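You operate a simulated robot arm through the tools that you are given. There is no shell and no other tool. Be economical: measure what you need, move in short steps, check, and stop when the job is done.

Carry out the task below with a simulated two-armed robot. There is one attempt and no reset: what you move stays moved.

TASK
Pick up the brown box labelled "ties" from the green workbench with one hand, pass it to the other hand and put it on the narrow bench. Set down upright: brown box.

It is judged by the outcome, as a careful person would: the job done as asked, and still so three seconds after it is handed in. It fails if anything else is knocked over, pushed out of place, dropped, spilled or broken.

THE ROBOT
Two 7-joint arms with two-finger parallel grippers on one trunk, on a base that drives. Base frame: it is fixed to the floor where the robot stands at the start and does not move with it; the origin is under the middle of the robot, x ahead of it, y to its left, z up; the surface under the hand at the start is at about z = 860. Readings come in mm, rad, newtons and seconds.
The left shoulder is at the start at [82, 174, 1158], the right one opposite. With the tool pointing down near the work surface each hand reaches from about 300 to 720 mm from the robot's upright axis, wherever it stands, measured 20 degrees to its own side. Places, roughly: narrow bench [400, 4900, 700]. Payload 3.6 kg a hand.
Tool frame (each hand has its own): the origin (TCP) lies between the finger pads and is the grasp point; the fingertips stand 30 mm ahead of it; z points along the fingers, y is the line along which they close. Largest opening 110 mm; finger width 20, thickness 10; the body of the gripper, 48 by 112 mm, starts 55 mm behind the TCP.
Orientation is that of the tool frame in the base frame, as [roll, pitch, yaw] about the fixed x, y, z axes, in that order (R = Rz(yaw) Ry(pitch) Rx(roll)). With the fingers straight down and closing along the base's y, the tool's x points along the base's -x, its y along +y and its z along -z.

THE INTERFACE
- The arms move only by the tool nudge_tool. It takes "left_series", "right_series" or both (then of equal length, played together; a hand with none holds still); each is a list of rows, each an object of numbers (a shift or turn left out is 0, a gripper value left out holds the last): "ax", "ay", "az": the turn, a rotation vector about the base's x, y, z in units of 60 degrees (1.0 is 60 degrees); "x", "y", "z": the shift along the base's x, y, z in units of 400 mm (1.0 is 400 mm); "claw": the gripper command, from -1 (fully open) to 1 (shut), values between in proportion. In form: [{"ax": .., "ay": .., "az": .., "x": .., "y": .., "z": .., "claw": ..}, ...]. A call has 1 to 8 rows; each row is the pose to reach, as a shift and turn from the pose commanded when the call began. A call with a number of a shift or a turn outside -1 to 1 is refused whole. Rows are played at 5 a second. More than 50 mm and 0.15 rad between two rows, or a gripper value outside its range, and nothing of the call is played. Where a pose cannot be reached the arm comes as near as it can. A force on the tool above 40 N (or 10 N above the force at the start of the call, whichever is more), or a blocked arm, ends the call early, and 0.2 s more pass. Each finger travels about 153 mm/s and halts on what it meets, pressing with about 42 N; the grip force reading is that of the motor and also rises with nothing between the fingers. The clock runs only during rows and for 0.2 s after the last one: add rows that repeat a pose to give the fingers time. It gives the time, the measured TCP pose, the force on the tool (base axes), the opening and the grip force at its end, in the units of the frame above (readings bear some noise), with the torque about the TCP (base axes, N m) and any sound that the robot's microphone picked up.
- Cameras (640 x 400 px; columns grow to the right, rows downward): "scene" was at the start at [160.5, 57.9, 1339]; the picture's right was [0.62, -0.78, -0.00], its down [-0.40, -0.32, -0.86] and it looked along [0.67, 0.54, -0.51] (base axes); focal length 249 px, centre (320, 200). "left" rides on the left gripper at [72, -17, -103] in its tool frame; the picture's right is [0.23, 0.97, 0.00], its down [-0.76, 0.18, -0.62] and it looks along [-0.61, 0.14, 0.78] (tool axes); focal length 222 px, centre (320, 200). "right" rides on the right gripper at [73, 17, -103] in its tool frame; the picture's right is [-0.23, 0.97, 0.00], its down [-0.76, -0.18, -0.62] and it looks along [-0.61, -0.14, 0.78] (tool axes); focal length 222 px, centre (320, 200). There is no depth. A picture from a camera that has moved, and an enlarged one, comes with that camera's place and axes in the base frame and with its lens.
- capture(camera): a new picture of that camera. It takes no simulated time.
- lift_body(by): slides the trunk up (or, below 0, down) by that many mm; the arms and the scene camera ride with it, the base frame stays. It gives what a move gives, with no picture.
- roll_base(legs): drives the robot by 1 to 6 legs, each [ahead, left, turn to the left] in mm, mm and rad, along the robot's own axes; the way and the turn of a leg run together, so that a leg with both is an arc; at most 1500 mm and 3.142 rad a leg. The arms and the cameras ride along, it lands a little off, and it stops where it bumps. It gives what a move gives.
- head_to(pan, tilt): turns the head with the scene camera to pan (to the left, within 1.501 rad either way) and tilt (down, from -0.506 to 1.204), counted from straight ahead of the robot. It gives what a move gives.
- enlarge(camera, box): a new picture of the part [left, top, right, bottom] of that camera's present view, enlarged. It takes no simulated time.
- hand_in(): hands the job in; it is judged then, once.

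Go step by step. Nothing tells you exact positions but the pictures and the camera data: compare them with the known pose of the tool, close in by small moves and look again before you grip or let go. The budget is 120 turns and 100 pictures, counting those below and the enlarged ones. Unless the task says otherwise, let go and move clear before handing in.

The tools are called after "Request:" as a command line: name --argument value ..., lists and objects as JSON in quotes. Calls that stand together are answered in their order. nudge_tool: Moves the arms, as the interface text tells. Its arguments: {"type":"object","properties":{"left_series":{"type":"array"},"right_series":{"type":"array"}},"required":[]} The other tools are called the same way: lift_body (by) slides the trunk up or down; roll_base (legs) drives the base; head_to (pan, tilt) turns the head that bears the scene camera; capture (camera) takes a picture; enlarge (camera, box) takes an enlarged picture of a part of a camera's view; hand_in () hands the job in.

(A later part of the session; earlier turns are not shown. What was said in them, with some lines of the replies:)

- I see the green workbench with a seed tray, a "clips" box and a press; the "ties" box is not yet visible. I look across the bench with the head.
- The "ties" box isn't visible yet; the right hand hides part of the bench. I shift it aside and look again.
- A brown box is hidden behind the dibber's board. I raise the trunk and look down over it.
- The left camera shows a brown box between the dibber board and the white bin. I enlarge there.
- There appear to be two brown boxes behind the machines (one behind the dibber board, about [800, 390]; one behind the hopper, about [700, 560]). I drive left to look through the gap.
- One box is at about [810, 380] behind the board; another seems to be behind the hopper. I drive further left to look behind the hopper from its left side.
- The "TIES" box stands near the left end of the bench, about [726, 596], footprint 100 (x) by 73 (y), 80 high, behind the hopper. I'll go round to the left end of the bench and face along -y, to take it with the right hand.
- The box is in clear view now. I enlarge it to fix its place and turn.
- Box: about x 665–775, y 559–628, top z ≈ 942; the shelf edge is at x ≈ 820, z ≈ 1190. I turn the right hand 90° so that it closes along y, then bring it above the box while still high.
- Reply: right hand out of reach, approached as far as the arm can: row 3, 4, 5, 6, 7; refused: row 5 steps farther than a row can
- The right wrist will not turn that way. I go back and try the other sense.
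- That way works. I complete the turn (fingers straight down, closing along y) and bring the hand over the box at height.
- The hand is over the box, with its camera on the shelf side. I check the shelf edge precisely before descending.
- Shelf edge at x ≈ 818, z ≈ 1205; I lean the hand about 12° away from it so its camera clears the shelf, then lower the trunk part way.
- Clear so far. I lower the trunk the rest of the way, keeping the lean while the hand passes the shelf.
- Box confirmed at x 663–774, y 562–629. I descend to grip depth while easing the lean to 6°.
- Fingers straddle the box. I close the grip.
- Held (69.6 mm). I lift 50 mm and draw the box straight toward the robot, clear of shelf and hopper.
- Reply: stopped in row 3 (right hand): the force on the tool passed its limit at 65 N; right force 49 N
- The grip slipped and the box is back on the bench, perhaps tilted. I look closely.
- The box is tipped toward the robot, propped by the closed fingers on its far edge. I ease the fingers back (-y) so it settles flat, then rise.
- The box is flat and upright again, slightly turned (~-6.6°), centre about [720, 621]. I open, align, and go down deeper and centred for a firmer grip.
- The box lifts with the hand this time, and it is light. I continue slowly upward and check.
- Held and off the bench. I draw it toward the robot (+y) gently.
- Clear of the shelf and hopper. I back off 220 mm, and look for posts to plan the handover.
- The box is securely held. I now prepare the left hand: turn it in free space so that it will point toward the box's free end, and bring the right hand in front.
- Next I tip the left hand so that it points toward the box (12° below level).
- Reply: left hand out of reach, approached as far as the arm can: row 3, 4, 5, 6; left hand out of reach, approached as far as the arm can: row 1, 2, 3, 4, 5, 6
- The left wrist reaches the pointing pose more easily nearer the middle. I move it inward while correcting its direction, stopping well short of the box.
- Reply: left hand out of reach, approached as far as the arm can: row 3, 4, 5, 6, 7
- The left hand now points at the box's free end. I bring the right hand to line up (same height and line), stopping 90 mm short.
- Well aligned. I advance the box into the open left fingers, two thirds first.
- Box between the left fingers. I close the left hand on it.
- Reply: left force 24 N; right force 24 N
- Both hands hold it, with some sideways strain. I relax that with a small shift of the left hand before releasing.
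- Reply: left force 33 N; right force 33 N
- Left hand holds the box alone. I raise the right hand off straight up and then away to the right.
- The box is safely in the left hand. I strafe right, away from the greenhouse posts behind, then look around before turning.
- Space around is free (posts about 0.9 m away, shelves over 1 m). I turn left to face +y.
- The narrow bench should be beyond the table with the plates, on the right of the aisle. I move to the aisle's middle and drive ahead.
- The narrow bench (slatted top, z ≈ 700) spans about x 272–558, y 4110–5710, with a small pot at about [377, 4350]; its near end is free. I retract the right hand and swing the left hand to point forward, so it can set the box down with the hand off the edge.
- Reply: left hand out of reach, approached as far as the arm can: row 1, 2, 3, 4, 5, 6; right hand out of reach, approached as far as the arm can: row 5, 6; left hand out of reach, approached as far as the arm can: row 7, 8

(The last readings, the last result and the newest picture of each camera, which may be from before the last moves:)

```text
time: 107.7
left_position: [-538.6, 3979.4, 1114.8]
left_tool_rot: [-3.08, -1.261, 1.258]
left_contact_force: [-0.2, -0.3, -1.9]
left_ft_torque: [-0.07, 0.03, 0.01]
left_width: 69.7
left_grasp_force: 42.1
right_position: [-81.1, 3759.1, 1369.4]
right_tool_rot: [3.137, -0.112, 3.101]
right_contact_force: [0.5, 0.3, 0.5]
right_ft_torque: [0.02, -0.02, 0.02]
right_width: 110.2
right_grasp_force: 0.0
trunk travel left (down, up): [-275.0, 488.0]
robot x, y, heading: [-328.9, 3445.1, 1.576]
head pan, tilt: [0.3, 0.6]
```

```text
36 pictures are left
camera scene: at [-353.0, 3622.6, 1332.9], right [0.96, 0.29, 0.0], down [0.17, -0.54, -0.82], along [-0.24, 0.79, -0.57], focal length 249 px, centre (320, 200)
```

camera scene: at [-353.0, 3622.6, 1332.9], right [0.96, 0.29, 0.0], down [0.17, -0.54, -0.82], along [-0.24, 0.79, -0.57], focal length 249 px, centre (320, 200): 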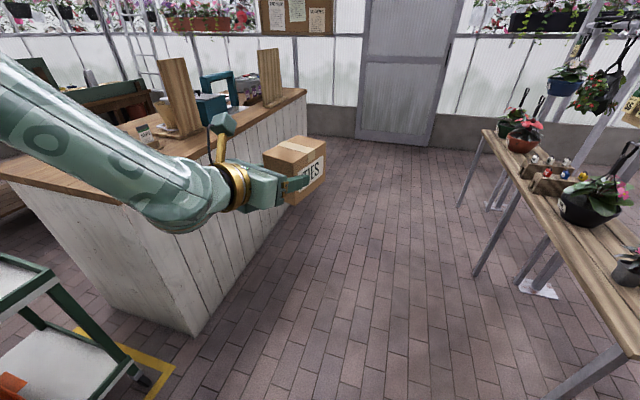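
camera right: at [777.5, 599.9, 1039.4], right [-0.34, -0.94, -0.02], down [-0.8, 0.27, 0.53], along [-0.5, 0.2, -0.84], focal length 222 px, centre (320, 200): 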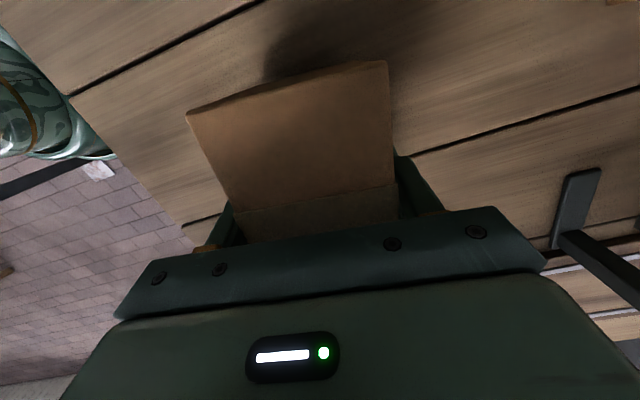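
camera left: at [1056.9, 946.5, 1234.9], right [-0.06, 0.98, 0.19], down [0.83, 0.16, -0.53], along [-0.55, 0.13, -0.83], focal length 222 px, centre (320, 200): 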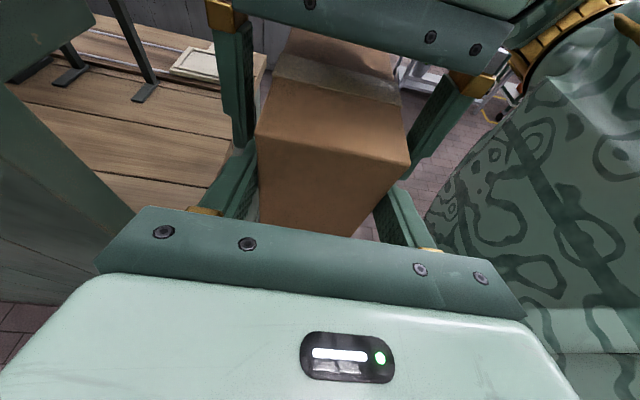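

The left hand now points almost straight ahead with the box level. I drive ahead in the aisle, turn to face the bench and look.

Request:
roll_base --legs '[[445, 150, 0], [0, 0, -1.375]]'

Request:
head_to --pan 0.2 --tilt 0.6

Request:
capture --camera "scene"

```text
time: 113.8
left_position: [-12.1, 4227.5, 1114.2]
left_tool_rot: [-3.079, -1.262, -0.069]
left_contact_force: [-0.4, 0.7, -1.6]
left_ft_torque: [0.03, 0.08, -0.03]
left_width: 69.6
left_grasp_force: 41.9
right_position: [-114.9, 3729.5, 1369.9]
right_tool_rot: [3.137, -0.112, 1.772]
right_contact_force: [-0.8, 0.2, -0.3]
right_ft_torque: [0.0, -0.02, -0.01]
right_width: 110.0
right_grasp_force: 0.0
trunk travel left (down, up): [-275.0, 488.0]
robot x, y, heading: [-477.8, 3891.9, 0.251]
head pan, tilt: [0.3, 0.6]
```

```text
time: 114.5
left_position: [-13.4, 4227.9, 1113.3]
left_tool_rot: [-3.082, -1.263, -0.067]
left_contact_force: [0.8, -1.3, -1.2]
left_ft_torque: [-0.02, 0.07, 0.0]
left_width: 69.6
left_grasp_force: 42.1
right_position: [-115.1, 3731.0, 1369.1]
right_tool_rot: [3.137, -0.112, 1.773]
right_contact_force: [-0.4, 0.1, 0.2]
right_ft_torque: [0.04, -0.01, -0.01]
right_width: 109.9
right_grasp_force: 0.1
trunk travel left (down, up): [-275.0, 488.0]
robot x, y, heading: [-476.2, 3890.3, 0.241]
head pan, tilt: [0.201, 0.6]
```

```text
35 pictures are left
camera scene: at [-310.8, 3954.0, 1332.9], right [0.43, -0.9, 0.0], down [-0.51, -0.24, -0.82], along [0.74, 0.35, -0.57], focal length 249 px, centre (320, 200)
```

scene: 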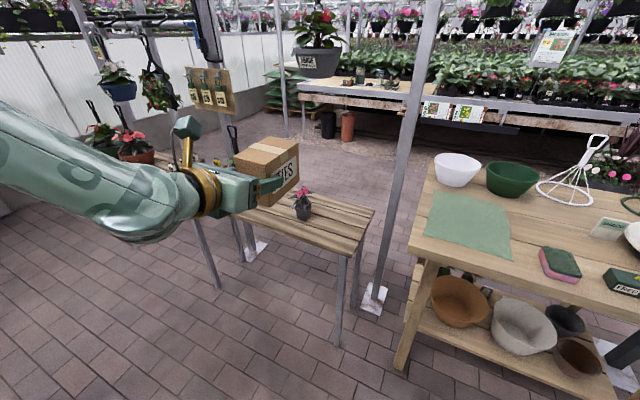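

The hand points along +x, square to the bench. Bench end corner is at about [262, 4113]; the small pot at [372, 4353]. I lower the trunk here in the open, then drive so that the box comes over the free end.

Request:
lift_body --by -265

Request:
roll_base --legs '[[200, -66, 0]]'

Request:
capture --camera "scene"

Request:
capture --camera "left"

```text
time: 117.2
left_position: [46.4, 4242.5, 730.9]
left_tool_rot: [3.05, -0.992, 0.072]
left_contact_force: [-0.2, 0.3, -2.6]
left_ft_torque: [-0.01, 0.08, 0.01]
left_width: 69.7
left_grasp_force: 41.6
right_position: [52.5, 3773.1, 1006.2]
right_tool_rot: [-2.796, -0.093, 1.736]
right_contact_force: [-0.3, 0.3, 0.8]
right_ft_torque: [0.02, -0.02, -0.01]
right_width: 110.0
right_grasp_force: 0.1
trunk travel left (down, up): [-10.0, 753.0]
robot x, y, heading: [-477.4, 3892.1, 0.242]
head pan, tilt: [0.201, 0.6]
```

```text
time: 118.5
left_position: [170.3, 4234.7, 729.3]
left_tool_rot: [3.038, -0.986, 0.106]
left_contact_force: [0.7, 0.1, -1.9]
left_ft_torque: [-0.02, 0.06, -0.08]
left_width: 69.5
left_grasp_force: 42.1
right_position: [190.0, 3766.9, 1008.3]
right_tool_rot: [-2.8, -0.091, 1.76]
right_contact_force: [0.2, 1.5, -0.4]
right_ft_torque: [-0.12, 0.05, 0.07]
right_width: 110.1
right_grasp_force: 0.1
trunk travel left (down, up): [-10.0, 753.0]
robot x, y, heading: [-341.1, 3877.5, 0.273]
head pan, tilt: [0.201, 0.6]
stopped in leg 1: the force on the tool passed its limit at 96 N (the readings are from after the stop); the commanded pose is now the measured one
```

```text
34 pictures are left
camera scene: at [-27.0, 3981.9, 1050.7], right [0.45, -0.89, 0.0], down [-0.51, -0.26, -0.82], along [0.74, 0.37, -0.57], focal length 249 px, centre (320, 200)
```

scene: 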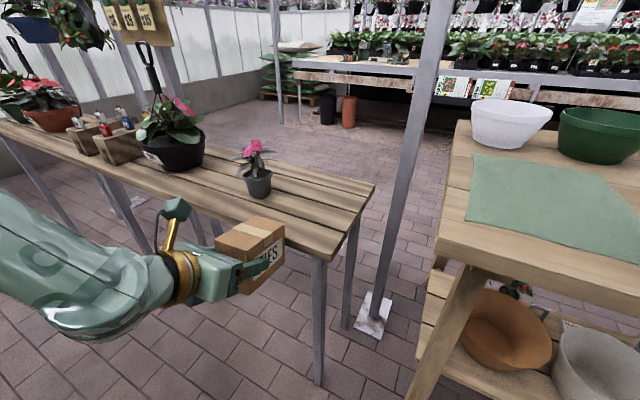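

```text
33 pictures are left
camera left: at [122.0, 4258.2, 844.4], right [0.14, -0.96, 0.25], down [-0.94, -0.21, -0.28], along [0.32, -0.19, -0.93], focal length 222 px, centre (320, 200)
```

left: 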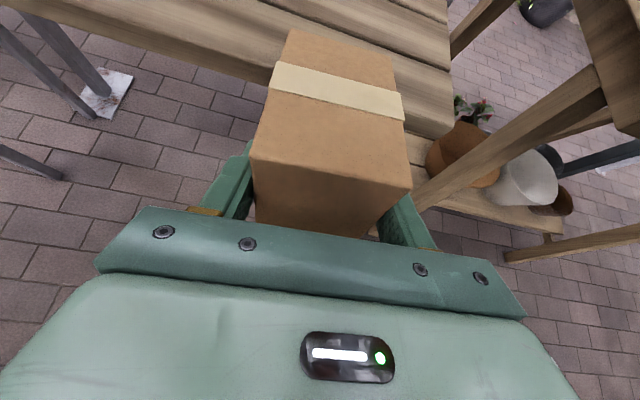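

Lowering the trunk also leaned it, so the hand dropped more than planned and the box touched the bench edge; the bench and pot appear unmoved and the box is still held. I back off, then raise and level the hand.

Request:
roll_base --legs '[[-160, 0, 0]]'

Request:
nudge_tool --left_series '[{"z": 0.05, "ax": 0.012, "ay": -0.05, "claw": 1}, {"z": 0.1, "ax": 0.025, "ay": -0.1, "az": -0.005, "claw": 1}, {"z": 0.16, "ax": 0.04, "ay": -0.15, "az": -0.008, "claw": 1}, {"z": 0.22, "ax": 0.055, "ay": -0.2, "az": -0.01, "claw": 1}, {"z": 0.27, "ax": 0.073, "ay": -0.256, "az": -0.015, "claw": 1}, {"z": 0.27, "ax": 0.073, "ay": -0.256, "az": -0.015, "claw": 1}]'

Request:
capture --camera "scene"

Request:
capture --camera "left"

```text
time: 119.9
left_position: [14.3, 4184.5, 731.3]
left_tool_rot: [3.045, -0.987, 0.101]
left_contact_force: [0.3, 0.7, -1.3]
left_ft_torque: [0.01, 0.05, -0.02]
left_width: 69.8
left_grasp_force: 41.6
right_position: [34.9, 3716.5, 1008.7]
right_tool_rot: [-2.801, -0.096, 1.764]
right_contact_force: [-0.5, -1.4, -0.8]
right_ft_torque: [0.02, 0.0, -0.03]
right_width: 110.0
right_grasp_force: 0.1
trunk travel left (down, up): [-10.0, 753.0]
robot x, y, heading: [-495.7, 3826.2, 0.269]
head pan, tilt: [0.201, 0.6]
```

```text
time: 121.3
left_position: [40.0, 4195.5, 839.3]
left_tool_rot: [-3.073, -1.258, -0.065]
left_contact_force: [-0.9, 0.3, -0.7]
left_ft_torque: [-0.03, 0.07, 0.01]
left_width: 69.8
left_grasp_force: 41.9
left hand out of reach, approached as far as the arm can: row 1, 2, 3, 4, 5, 6
right_position: [35.5, 3717.7, 1007.6]
right_tool_rot: [-2.802, -0.094, 1.765]
right_contact_force: [-0.5, -0.3, -0.2]
right_ft_torque: [-0.02, -0.04, 0.0]
right_width: 110.0
right_grasp_force: 0.0
trunk travel left (down, up): [-10.0, 753.0]
robot x, y, heading: [-495.2, 3820.5, 0.268]
head pan, tilt: [0.201, 0.6]
```

```text
32 pictures are left
camera scene: at [-182.2, 3930.4, 1051.6], right [0.45, -0.89, 0.0], down [-0.5, -0.26, -0.82], along [0.73, 0.37, -0.57], focal length 249 px, centre (320, 200)
```

scene: 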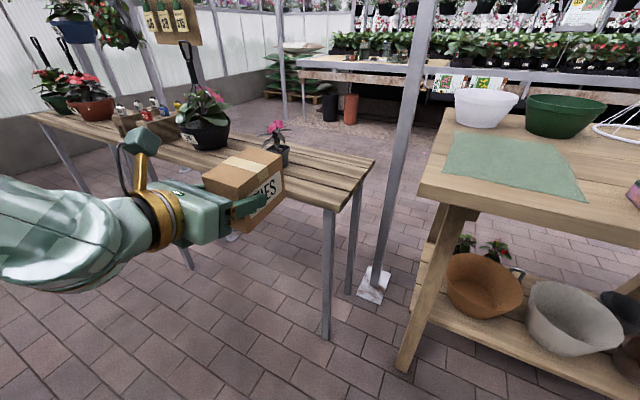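

```text
31 pictures are left
camera left: at [-36.9, 4210.6, 940.6], right [0.07, -0.98, 0.2], down [-0.83, -0.17, -0.54], along [0.56, -0.12, -0.82], focal length 222 px, centre (320, 200)
```

left: 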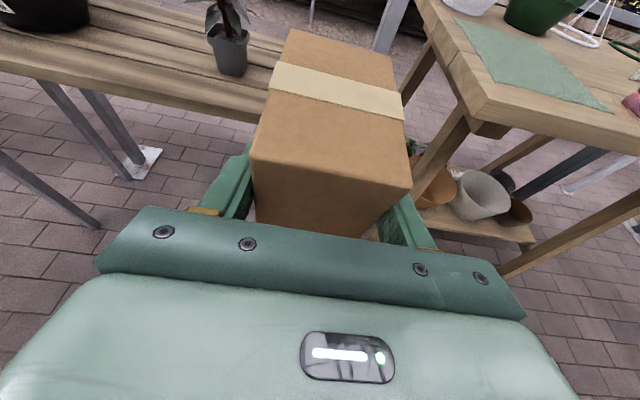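

Request:
enlarge --camera "scene" --box '[160, 120, 320, 250]'

```text
3.08 times, centred on (240, 185) of scene
camera zoom: at [-182.2, 3930.4, 1051.6], right [0.45, -0.89, 0.0], down [-0.5, -0.26, -0.82], along [0.73, 0.37, -0.57], focal length 767 px, centre (566, 246)
```

zoom: 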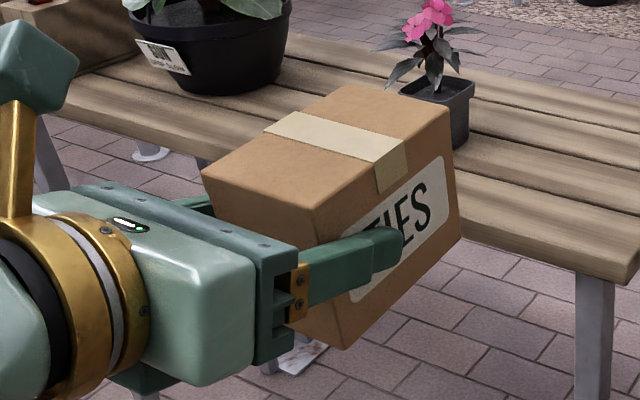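

The box is still level (x 24–131, bottom 51 mm below TCP, centre 38 mm ahead of it). It clears the bench by ~88 mm, so I retract the right hand a little and drive in.

Request:
nudge_tool --right_series '[{"x": -0.05, "z": 0.03}, {"x": -0.12, "z": 0.08}, {"x": -0.2, "z": 0.12}, {"x": -0.2, "z": 0.12}]'

Request:
roll_base --legs '[[193, -50, 0]]'

Request:
capture --camera "scene"

Request:
capture --camera "left"

```text
time: 122.3
left_position: [39.3, 4195.5, 840.5]
left_tool_rot: [-3.076, -1.256, -0.064]
left_contact_force: [0.5, -0.5, -1.8]
left_ft_torque: [-0.02, 0.07, 0.03]
left_width: 69.6
left_grasp_force: 41.8
right_position: [-51.4, 3725.9, 1044.3]
right_tool_rot: [-2.801, -0.097, 1.763]
right_contact_force: [0.3, 0.2, 0.2]
right_ft_torque: [-0.01, -0.01, 0.03]
right_width: 109.9
right_grasp_force: 0.1
right hand out of reach, approached as far as the arm can: row 1, 2, 3, 4
trunk travel left (down, up): [-10.0, 753.0]
robot x, y, heading: [-497.3, 3826.5, 0.269]
head pan, tilt: [0.201, 0.6]
```

```text
time: 123.9
left_position: [241.4, 4198.8, 839.1]
left_tool_rot: [-3.076, -1.258, -0.061]
left_contact_force: [-0.2, 0.2, -2.2]
left_ft_torque: [0.02, 0.03, 0.02]
left_width: 69.5
left_grasp_force: 41.5
right_position: [151.7, 3729.0, 1042.9]
right_tool_rot: [-2.802, -0.096, 1.764]
right_contact_force: [0.0, -0.2, 0.9]
right_ft_torque: [0.01, 0.02, 0.02]
right_width: 110.1
right_grasp_force: 0.0
trunk travel left (down, up): [-10.0, 753.0]
robot x, y, heading: [-296.0, 3827.3, 0.27]
head pan, tilt: [0.201, 0.6]
```

```text
29 pictures are left
camera scene: at [19.1, 3934.0, 1051.4], right [0.45, -0.89, 0.0], down [-0.5, -0.26, -0.82], along [0.73, 0.37, -0.57], focal length 249 px, centre (320, 200)
```

scene: 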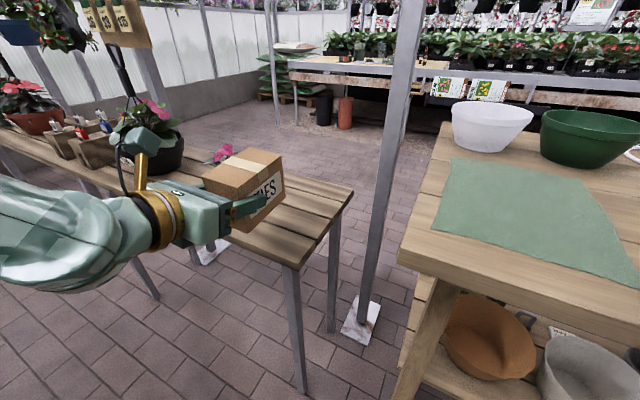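

```text
28 pictures are left
camera left: at [164.2, 4214.2, 940.1], right [0.07, -0.98, 0.2], down [-0.83, -0.17, -0.54], along [0.56, -0.12, -0.82], focal length 222 px, centre (320, 200)
```

left: 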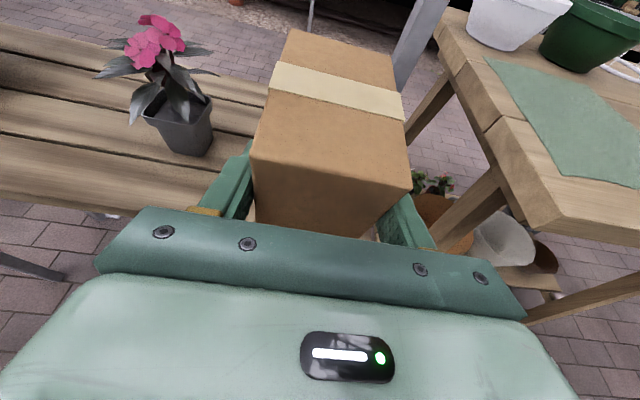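

Clear of the pot. I advance the remaining 90 mm.

Request:
roll_base --legs '[[90, -25, 0]]'

Request:
nudge_tool --left_series '[{"z": -0.03, "claw": 1}, {"z": -0.07, "claw": 1}, {"z": -0.1, "claw": 1}, {"z": -0.13, "claw": 1}, {"z": -0.15, "claw": 1}, {"z": -0.15, "claw": 1}]'

Request:
capture --camera "scene"

Request:
capture --camera "left"

```text
time: 125.0
left_position: [334.7, 4197.5, 839.3]
left_tool_rot: [-3.076, -1.256, -0.065]
left_contact_force: [0.5, 0.9, -1.3]
left_ft_torque: [-0.02, 0.04, -0.01]
left_width: 69.7
left_grasp_force: 41.5
right_position: [244.0, 3729.2, 1043.3]
right_tool_rot: [-2.799, -0.097, 1.762]
right_contact_force: [0.3, -1.0, -0.5]
right_ft_torque: [-0.01, -0.02, -0.01]
right_width: 110.0
right_grasp_force: 0.1
trunk travel left (down, up): [-10.0, 753.0]
robot x, y, heading: [-200.5, 3827.8, 0.268]
head pan, tilt: [0.201, 0.6]
```

```text
time: 126.4
left_position: [334.2, 4197.9, 780.2]
left_tool_rot: [-3.073, -1.257, -0.065]
left_contact_force: [0.0, -0.5, -1.0]
left_ft_torque: [0.01, 0.05, 0.04]
left_width: 69.9
left_grasp_force: 41.7
right_position: [243.6, 3727.9, 1042.2]
right_tool_rot: [-2.8, -0.095, 1.761]
right_contact_force: [0.2, 0.0, -0.1]
right_ft_torque: [-0.02, 0.0, 0.01]
right_width: 110.2
right_grasp_force: 0.1
trunk travel left (down, up): [-10.0, 753.0]
robot x, y, heading: [-200.3, 3828.3, 0.271]
head pan, tilt: [0.201, 0.6]
```

```text
27 pictures are left
camera scene: at [111.9, 3933.3, 1051.7], right [0.45, -0.89, 0.0], down [-0.5, -0.26, -0.82], along [0.74, 0.37, -0.57], focal length 249 px, centre (320, 200)
```

scene: 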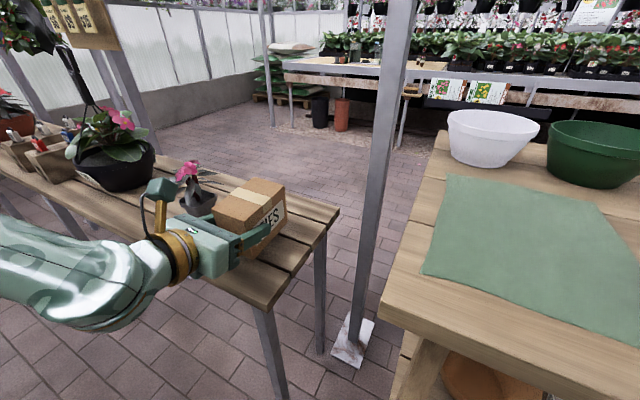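

```text
26 pictures are left
camera left: at [257.6, 4213.7, 881.1], right [0.07, -0.98, 0.2], down [-0.83, -0.17, -0.54], along [0.56, -0.12, -0.82], focal length 222 px, centre (320, 200)
```

left: 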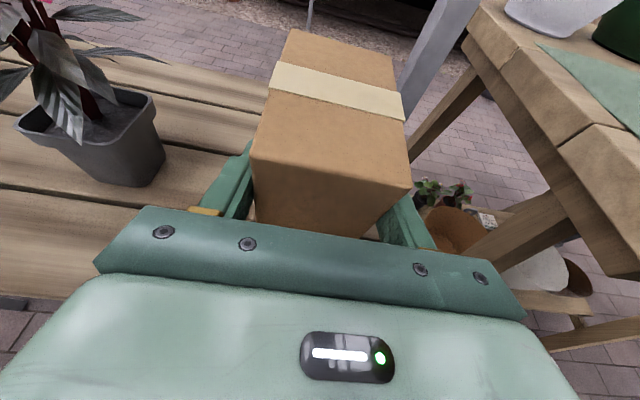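

Request:
enlarge --camera "scene" --box '[170, 150, 350, 310]'

```text
2.50 times, centred on (260, 230) of scene
camera zoom: at [111.9, 3933.3, 1051.7], right [0.45, -0.89, 0.0], down [-0.5, -0.26, -0.82], along [0.74, 0.37, -0.57], focal length 623 px, centre (470, 125)
```

zoom: 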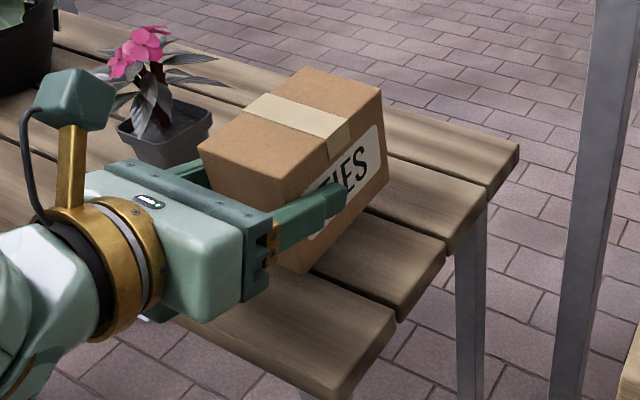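

Box hovers about 25–30 mm above the slats, well placed. I lower slowly to contact.

Request:
nudge_tool --left_series '[{"z": -0.01, "claw": 1}, {"z": -0.02, "claw": 1}, {"z": -0.03, "claw": 1}, {"z": -0.04, "claw": 1}, {"z": -0.05, "claw": 1}, {"z": -0.055, "claw": 1}, {"z": -0.055, "claw": 1}]'

Request:
enlarge --camera "scene" --box '[170, 150, 350, 310]'

```text
time: 128.0
left_position: [333.7, 4196.9, 758.4]
left_tool_rot: [-3.075, -1.255, -0.064]
left_contact_force: [0.5, -0.3, -1.1]
left_ft_torque: [0.0, 0.06, 0.0]
left_width: 69.9
left_grasp_force: 41.5
right_position: [243.8, 3728.6, 1043.0]
right_tool_rot: [-2.799, -0.097, 1.762]
right_contact_force: [-0.5, -0.5, 0.2]
right_ft_torque: [0.02, -0.01, -0.01]
right_width: 110.1
right_grasp_force: 0.2
trunk travel left (down, up): [-10.0, 753.0]
robot x, y, heading: [-201.9, 3831.8, 0.265]
head pan, tilt: [0.201, 0.6]
```

```text
2.50 times, centred on (260, 230) of scene
camera zoom: at [111.9, 3933.3, 1051.7], right [0.45, -0.89, 0.0], down [-0.5, -0.26, -0.82], along [0.74, 0.37, -0.57], focal length 623 px, centre (470, 125)
```

zoom: 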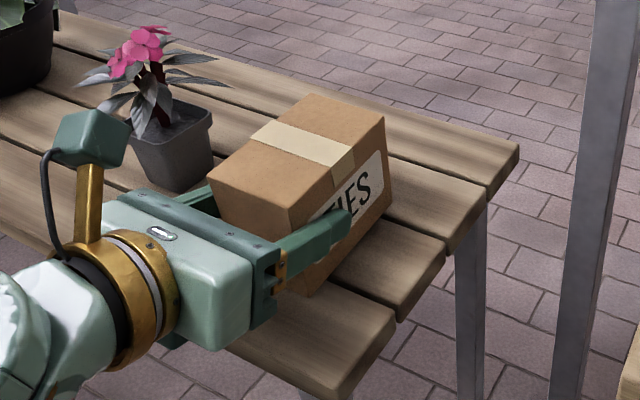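

Request:
nudge_tool --left_series '[{"z": -0.004, "claw": 1}, {"z": -0.008, "claw": 1}, {"z": -0.012, "claw": 1}, {"z": -0.015, "claw": 1}, {"z": -0.015, "claw": 1}]'

```text
time: 129.2
left_position: [333.5, 4197.5, 755.0]
left_tool_rot: [-3.069, -1.265, -0.071]
left_contact_force: [-0.6, 3.0, 22.2]
left_ft_torque: [-0.65, 0.4, -0.05]
left_width: 69.8
left_grasp_force: 42.0
right_position: [241.9, 3727.2, 1043.3]
right_tool_rot: [-2.803, -0.096, 1.76]
right_contact_force: [0.1, -0.4, 0.1]
right_ft_torque: [0.03, -0.04, -0.02]
right_width: 109.9
right_grasp_force: 0.0
trunk travel left (down, up): [-10.0, 753.0]
robot x, y, heading: [-203.1, 3828.1, 0.269]
head pan, tilt: [0.201, 0.6]
```

Contact at TCP z ≈ 755, first on the rear right edge, so the box is slightly off level. I look closely.

Request:
enlarge --camera "scene" --box '[215, 185, 295, 275]'

```text
4.44 times, centred on (255, 230) of scene
camera zoom: at [110.1, 3932.5, 1052.6], right [0.45, -0.89, 0.0], down [-0.5, -0.26, -0.83], along [0.74, 0.37, -0.56], focal length 1108 px, centre (609, 67)
```

zoom: 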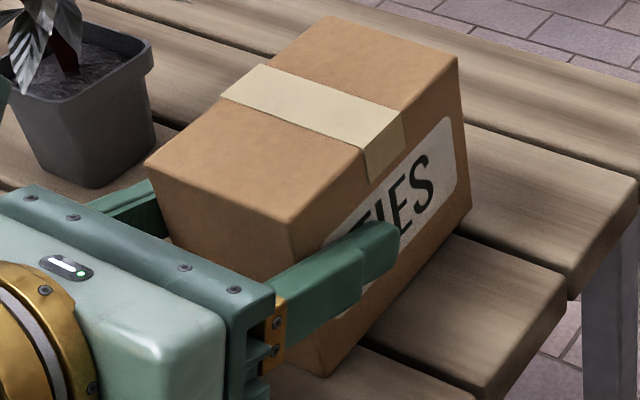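

Nearly level. I make a slight levelling correction and check the force.

Request:
nudge_tool --left_series '[{"z": 0.004, "ax": -0.008, "ay": 0.008, "claw": 1}, {"z": 0.002, "ax": -0.016, "ay": 0.018, "claw": 1}, {"z": 0.0, "ax": -0.016, "ay": 0.018, "claw": 1}, {"z": 0.0, "ax": -0.016, "ay": 0.018, "claw": 1}]'

```text
time: 130.2
left_position: [335.5, 4196.7, 753.8]
left_tool_rot: [-3.128, -1.245, -0.016]
left_contact_force: [6.7, 8.3, 26.2]
left_ft_torque: [-0.39, 0.09, 0.06]
left_width: 69.9
left_grasp_force: 41.7
right_position: [242.7, 3727.7, 1043.5]
right_tool_rot: [-2.804, -0.095, 1.76]
right_contact_force: [0.6, -0.1, 0.1]
right_ft_torque: [0.02, 0.01, 0.01]
right_width: 110.1
right_grasp_force: 0.0
trunk travel left (down, up): [-10.0, 753.0]
robot x, y, heading: [-201.9, 3826.4, 0.272]
head pan, tilt: [0.201, 0.6]
```

More evenly seated. I open the left hand.

Request:
nudge_tool --left_series '[{"claw": 0.2}, {"claw": 0.0}, {"claw": -0.3}, {"claw": -0.7}, {"claw": -1}, {"claw": -1}]'

Request:
enlarge --camera "scene" --box '[170, 150, 350, 310]'

Request:
capture --camera "left"

```text
time: 131.6
left_position: [333.9, 4197.6, 752.1]
left_tool_rot: [-3.129, -1.239, -0.013]
left_contact_force: [-0.5, -0.4, -0.1]
left_ft_torque: [-0.02, -0.01, -0.01]
left_width: 110.2
left_grasp_force: 0.0
right_position: [243.3, 3727.6, 1042.1]
right_tool_rot: [-2.801, -0.096, 1.762]
right_contact_force: [-0.2, 0.7, -0.3]
right_ft_torque: [0.01, 0.01, -0.03]
right_width: 110.0
right_grasp_force: 0.2
trunk travel left (down, up): [-10.0, 753.0]
robot x, y, heading: [-200.6, 3827.4, 0.269]
head pan, tilt: [0.201, 0.6]
```

```text
2.50 times, centred on (260, 230) of scene
camera zoom: at [111.8, 3933.3, 1051.7], right [0.45, -0.89, 0.0], down [-0.5, -0.26, -0.82], along [0.74, 0.37, -0.57], focal length 623 px, centre (470, 125)
```

zoom: 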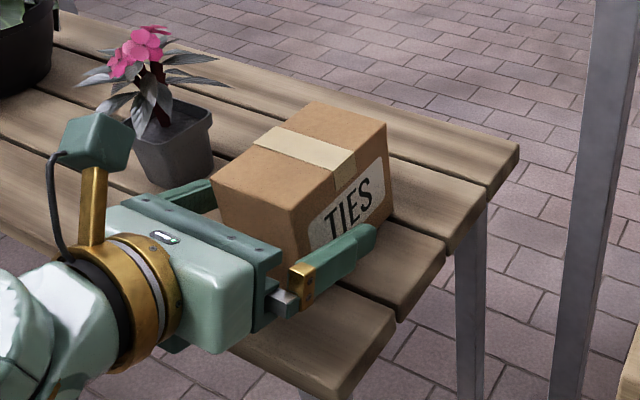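

```text
21 pictures are left
camera left: at [259.8, 4214.9, 853.5], right [0.07, -0.97, 0.21], down [-0.84, -0.17, -0.52], along [0.54, -0.14, -0.83], focal length 222 px, centre (320, 200)
```

left: 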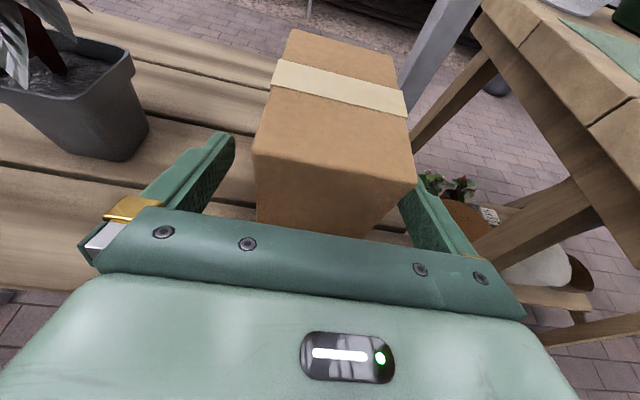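

The box stands upright on its own. I centre the open fingers around it, then back out along -x.

Request:
nudge_tool --left_series '[{"y": -0.012, "claw": -1}, {"y": -0.025, "claw": -1}, {"y": -0.025, "claw": -1}]'

Request:
capture --camera "left"

```text
time: 132.4
left_position: [334.5, 4188.0, 751.6]
left_tool_rot: [-3.129, -1.239, -0.011]
left_contact_force: [-0.4, 0.2, 0.0]
left_ft_torque: [0.02, 0.0, 0.02]
left_width: 110.0
left_grasp_force: 0.1
right_position: [242.9, 3727.6, 1042.4]
right_tool_rot: [-2.802, -0.095, 1.761]
right_contact_force: [-0.9, -0.4, 0.7]
right_ft_torque: [0.0, -0.03, 0.01]
right_width: 110.1
right_grasp_force: 0.1
trunk travel left (down, up): [-10.0, 753.0]
robot x, y, heading: [-203.3, 3827.4, 0.269]
head pan, tilt: [0.201, 0.6]
```

```text
20 pictures are left
camera left: at [259.9, 4204.9, 853.7], right [0.07, -0.97, 0.21], down [-0.84, -0.17, -0.52], along [0.54, -0.14, -0.83], focal length 222 px, centre (320, 200)
```

left: 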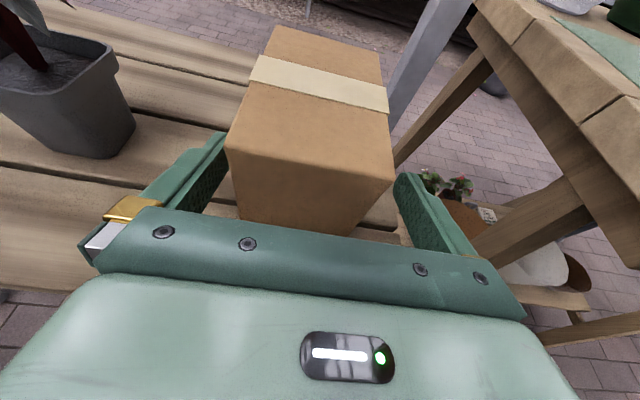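

Request:
nudge_tool --left_series '[{"y": 0.007, "claw": -1}, {"y": 0.007, "x": -0.05, "claw": -1}, {"y": 0.007, "x": -0.1, "claw": -1}, {"y": 0.007, "x": -0.15, "claw": -1}, {"y": 0.007, "x": -0.2, "claw": -1}]'

Request:
capture --camera "left"

```text
time: 133.6
left_position: [302.9, 4215.1, 728.0]
left_tool_rot: [-3.129, -1.238, -0.013]
left_contact_force: [0.3, -0.6, -0.2]
left_ft_torque: [-0.01, 0.04, -0.02]
left_width: 109.8
left_grasp_force: 0.0
left hand out of reach, approached as far as the arm can: row 2, 3, 4, 5
right_position: [242.4, 3727.9, 1042.5]
right_tool_rot: [-2.801, -0.095, 1.762]
right_contact_force: [-0.2, 1.6, 0.2]
right_ft_torque: [0.01, 0.01, 0.04]
right_width: 109.8
right_grasp_force: 0.0
trunk travel left (down, up): [-10.0, 753.0]
robot x, y, heading: [-202.4, 3827.4, 0.268]
head pan, tilt: [0.201, 0.6]
```

```text
19 pictures are left
camera left: at [228.4, 4232.7, 829.3], right [0.07, -0.97, 0.21], down [-0.84, -0.17, -0.52], along [0.54, -0.14, -0.83], focal length 222 px, centre (320, 200)
```

left: 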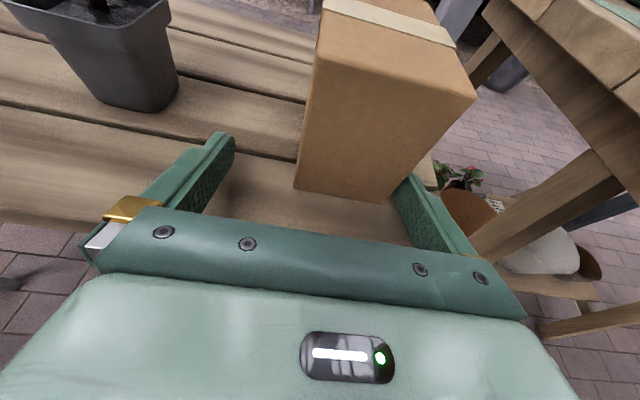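

The arm drifted sideways a little on its retreat. I back out with the base instead, moving the near finger away from the box.

Request:
roll_base --legs '[[-15, -10, 0], [-170, 38, 0]]'

Request:
capture --camera "scene"

Request:
capture --camera "left"

```text
time: 135.5
left_position: [117.2, 4192.0, 727.8]
left_tool_rot: [-3.129, -1.239, -0.014]
left_contact_force: [-0.9, 0.2, -0.3]
left_ft_torque: [0.0, 0.02, 0.02]
left_width: 109.7
left_grasp_force: 0.1
right_position: [55.7, 3705.3, 1044.7]
right_tool_rot: [-2.801, -0.096, 1.76]
right_contact_force: [0.5, 0.9, -0.4]
right_ft_torque: [-0.02, 0.01, -0.03]
right_width: 110.1
right_grasp_force: 0.0
trunk travel left (down, up): [-10.0, 753.0]
robot x, y, heading: [-386.7, 3804.8, 0.269]
head pan, tilt: [0.201, 0.6]
```

```text
18 pictures are left
camera scene: at [-75.9, 3910.2, 1051.9], right [0.45, -0.89, 0.0], down [-0.5, -0.26, -0.82], along [0.74, 0.37, -0.57], focal length 249 px, centre (320, 200)
```

scene: 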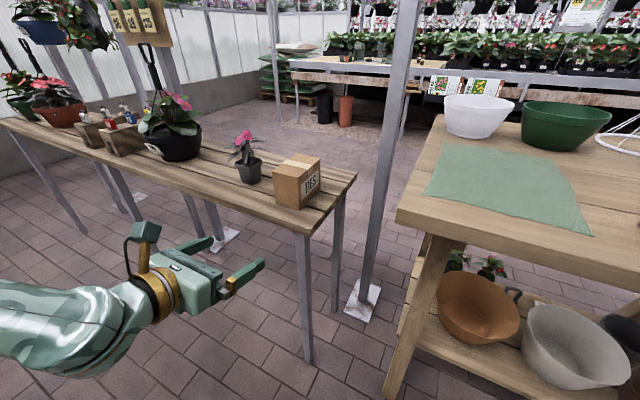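

```text
17 pictures are left
camera left: at [41.2, 4209.3, 829.6], right [0.07, -0.97, 0.21], down [-0.84, -0.17, -0.52], along [0.54, -0.14, -0.83], focal length 222 px, centre (320, 200)
```

left: 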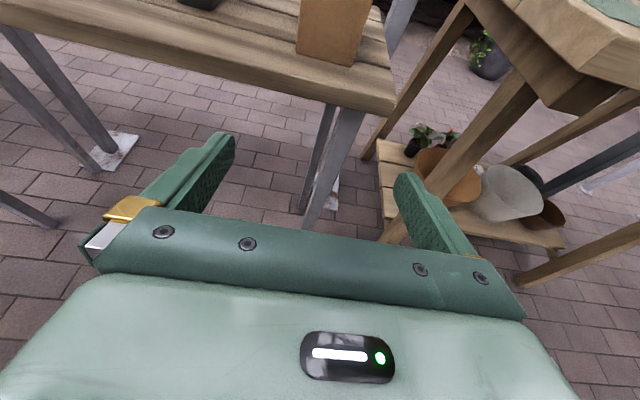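

The box stands upright on the narrow bench next to the small pot, nothing else has been disturbed, and both hands are clear. I hand the job in.

Request:
hand_in

```text
The job is handed in.
```

The brown "ties" box was picked up from the green workbench with the right hand, passed to the left hand and set down upright on the narrow bench. Both hands are clear and the job is handed in.

Two slips happened on the way:
- **First grip:** the box slipped out of the right hand, tipped and settled upright again on the workbench before the second, successful grip.
- **At the narrow bench:** the box bumped the bench edge with about 96 N of force. It stayed in the grip, and in the pictures the bench and the pots on it had not moved.
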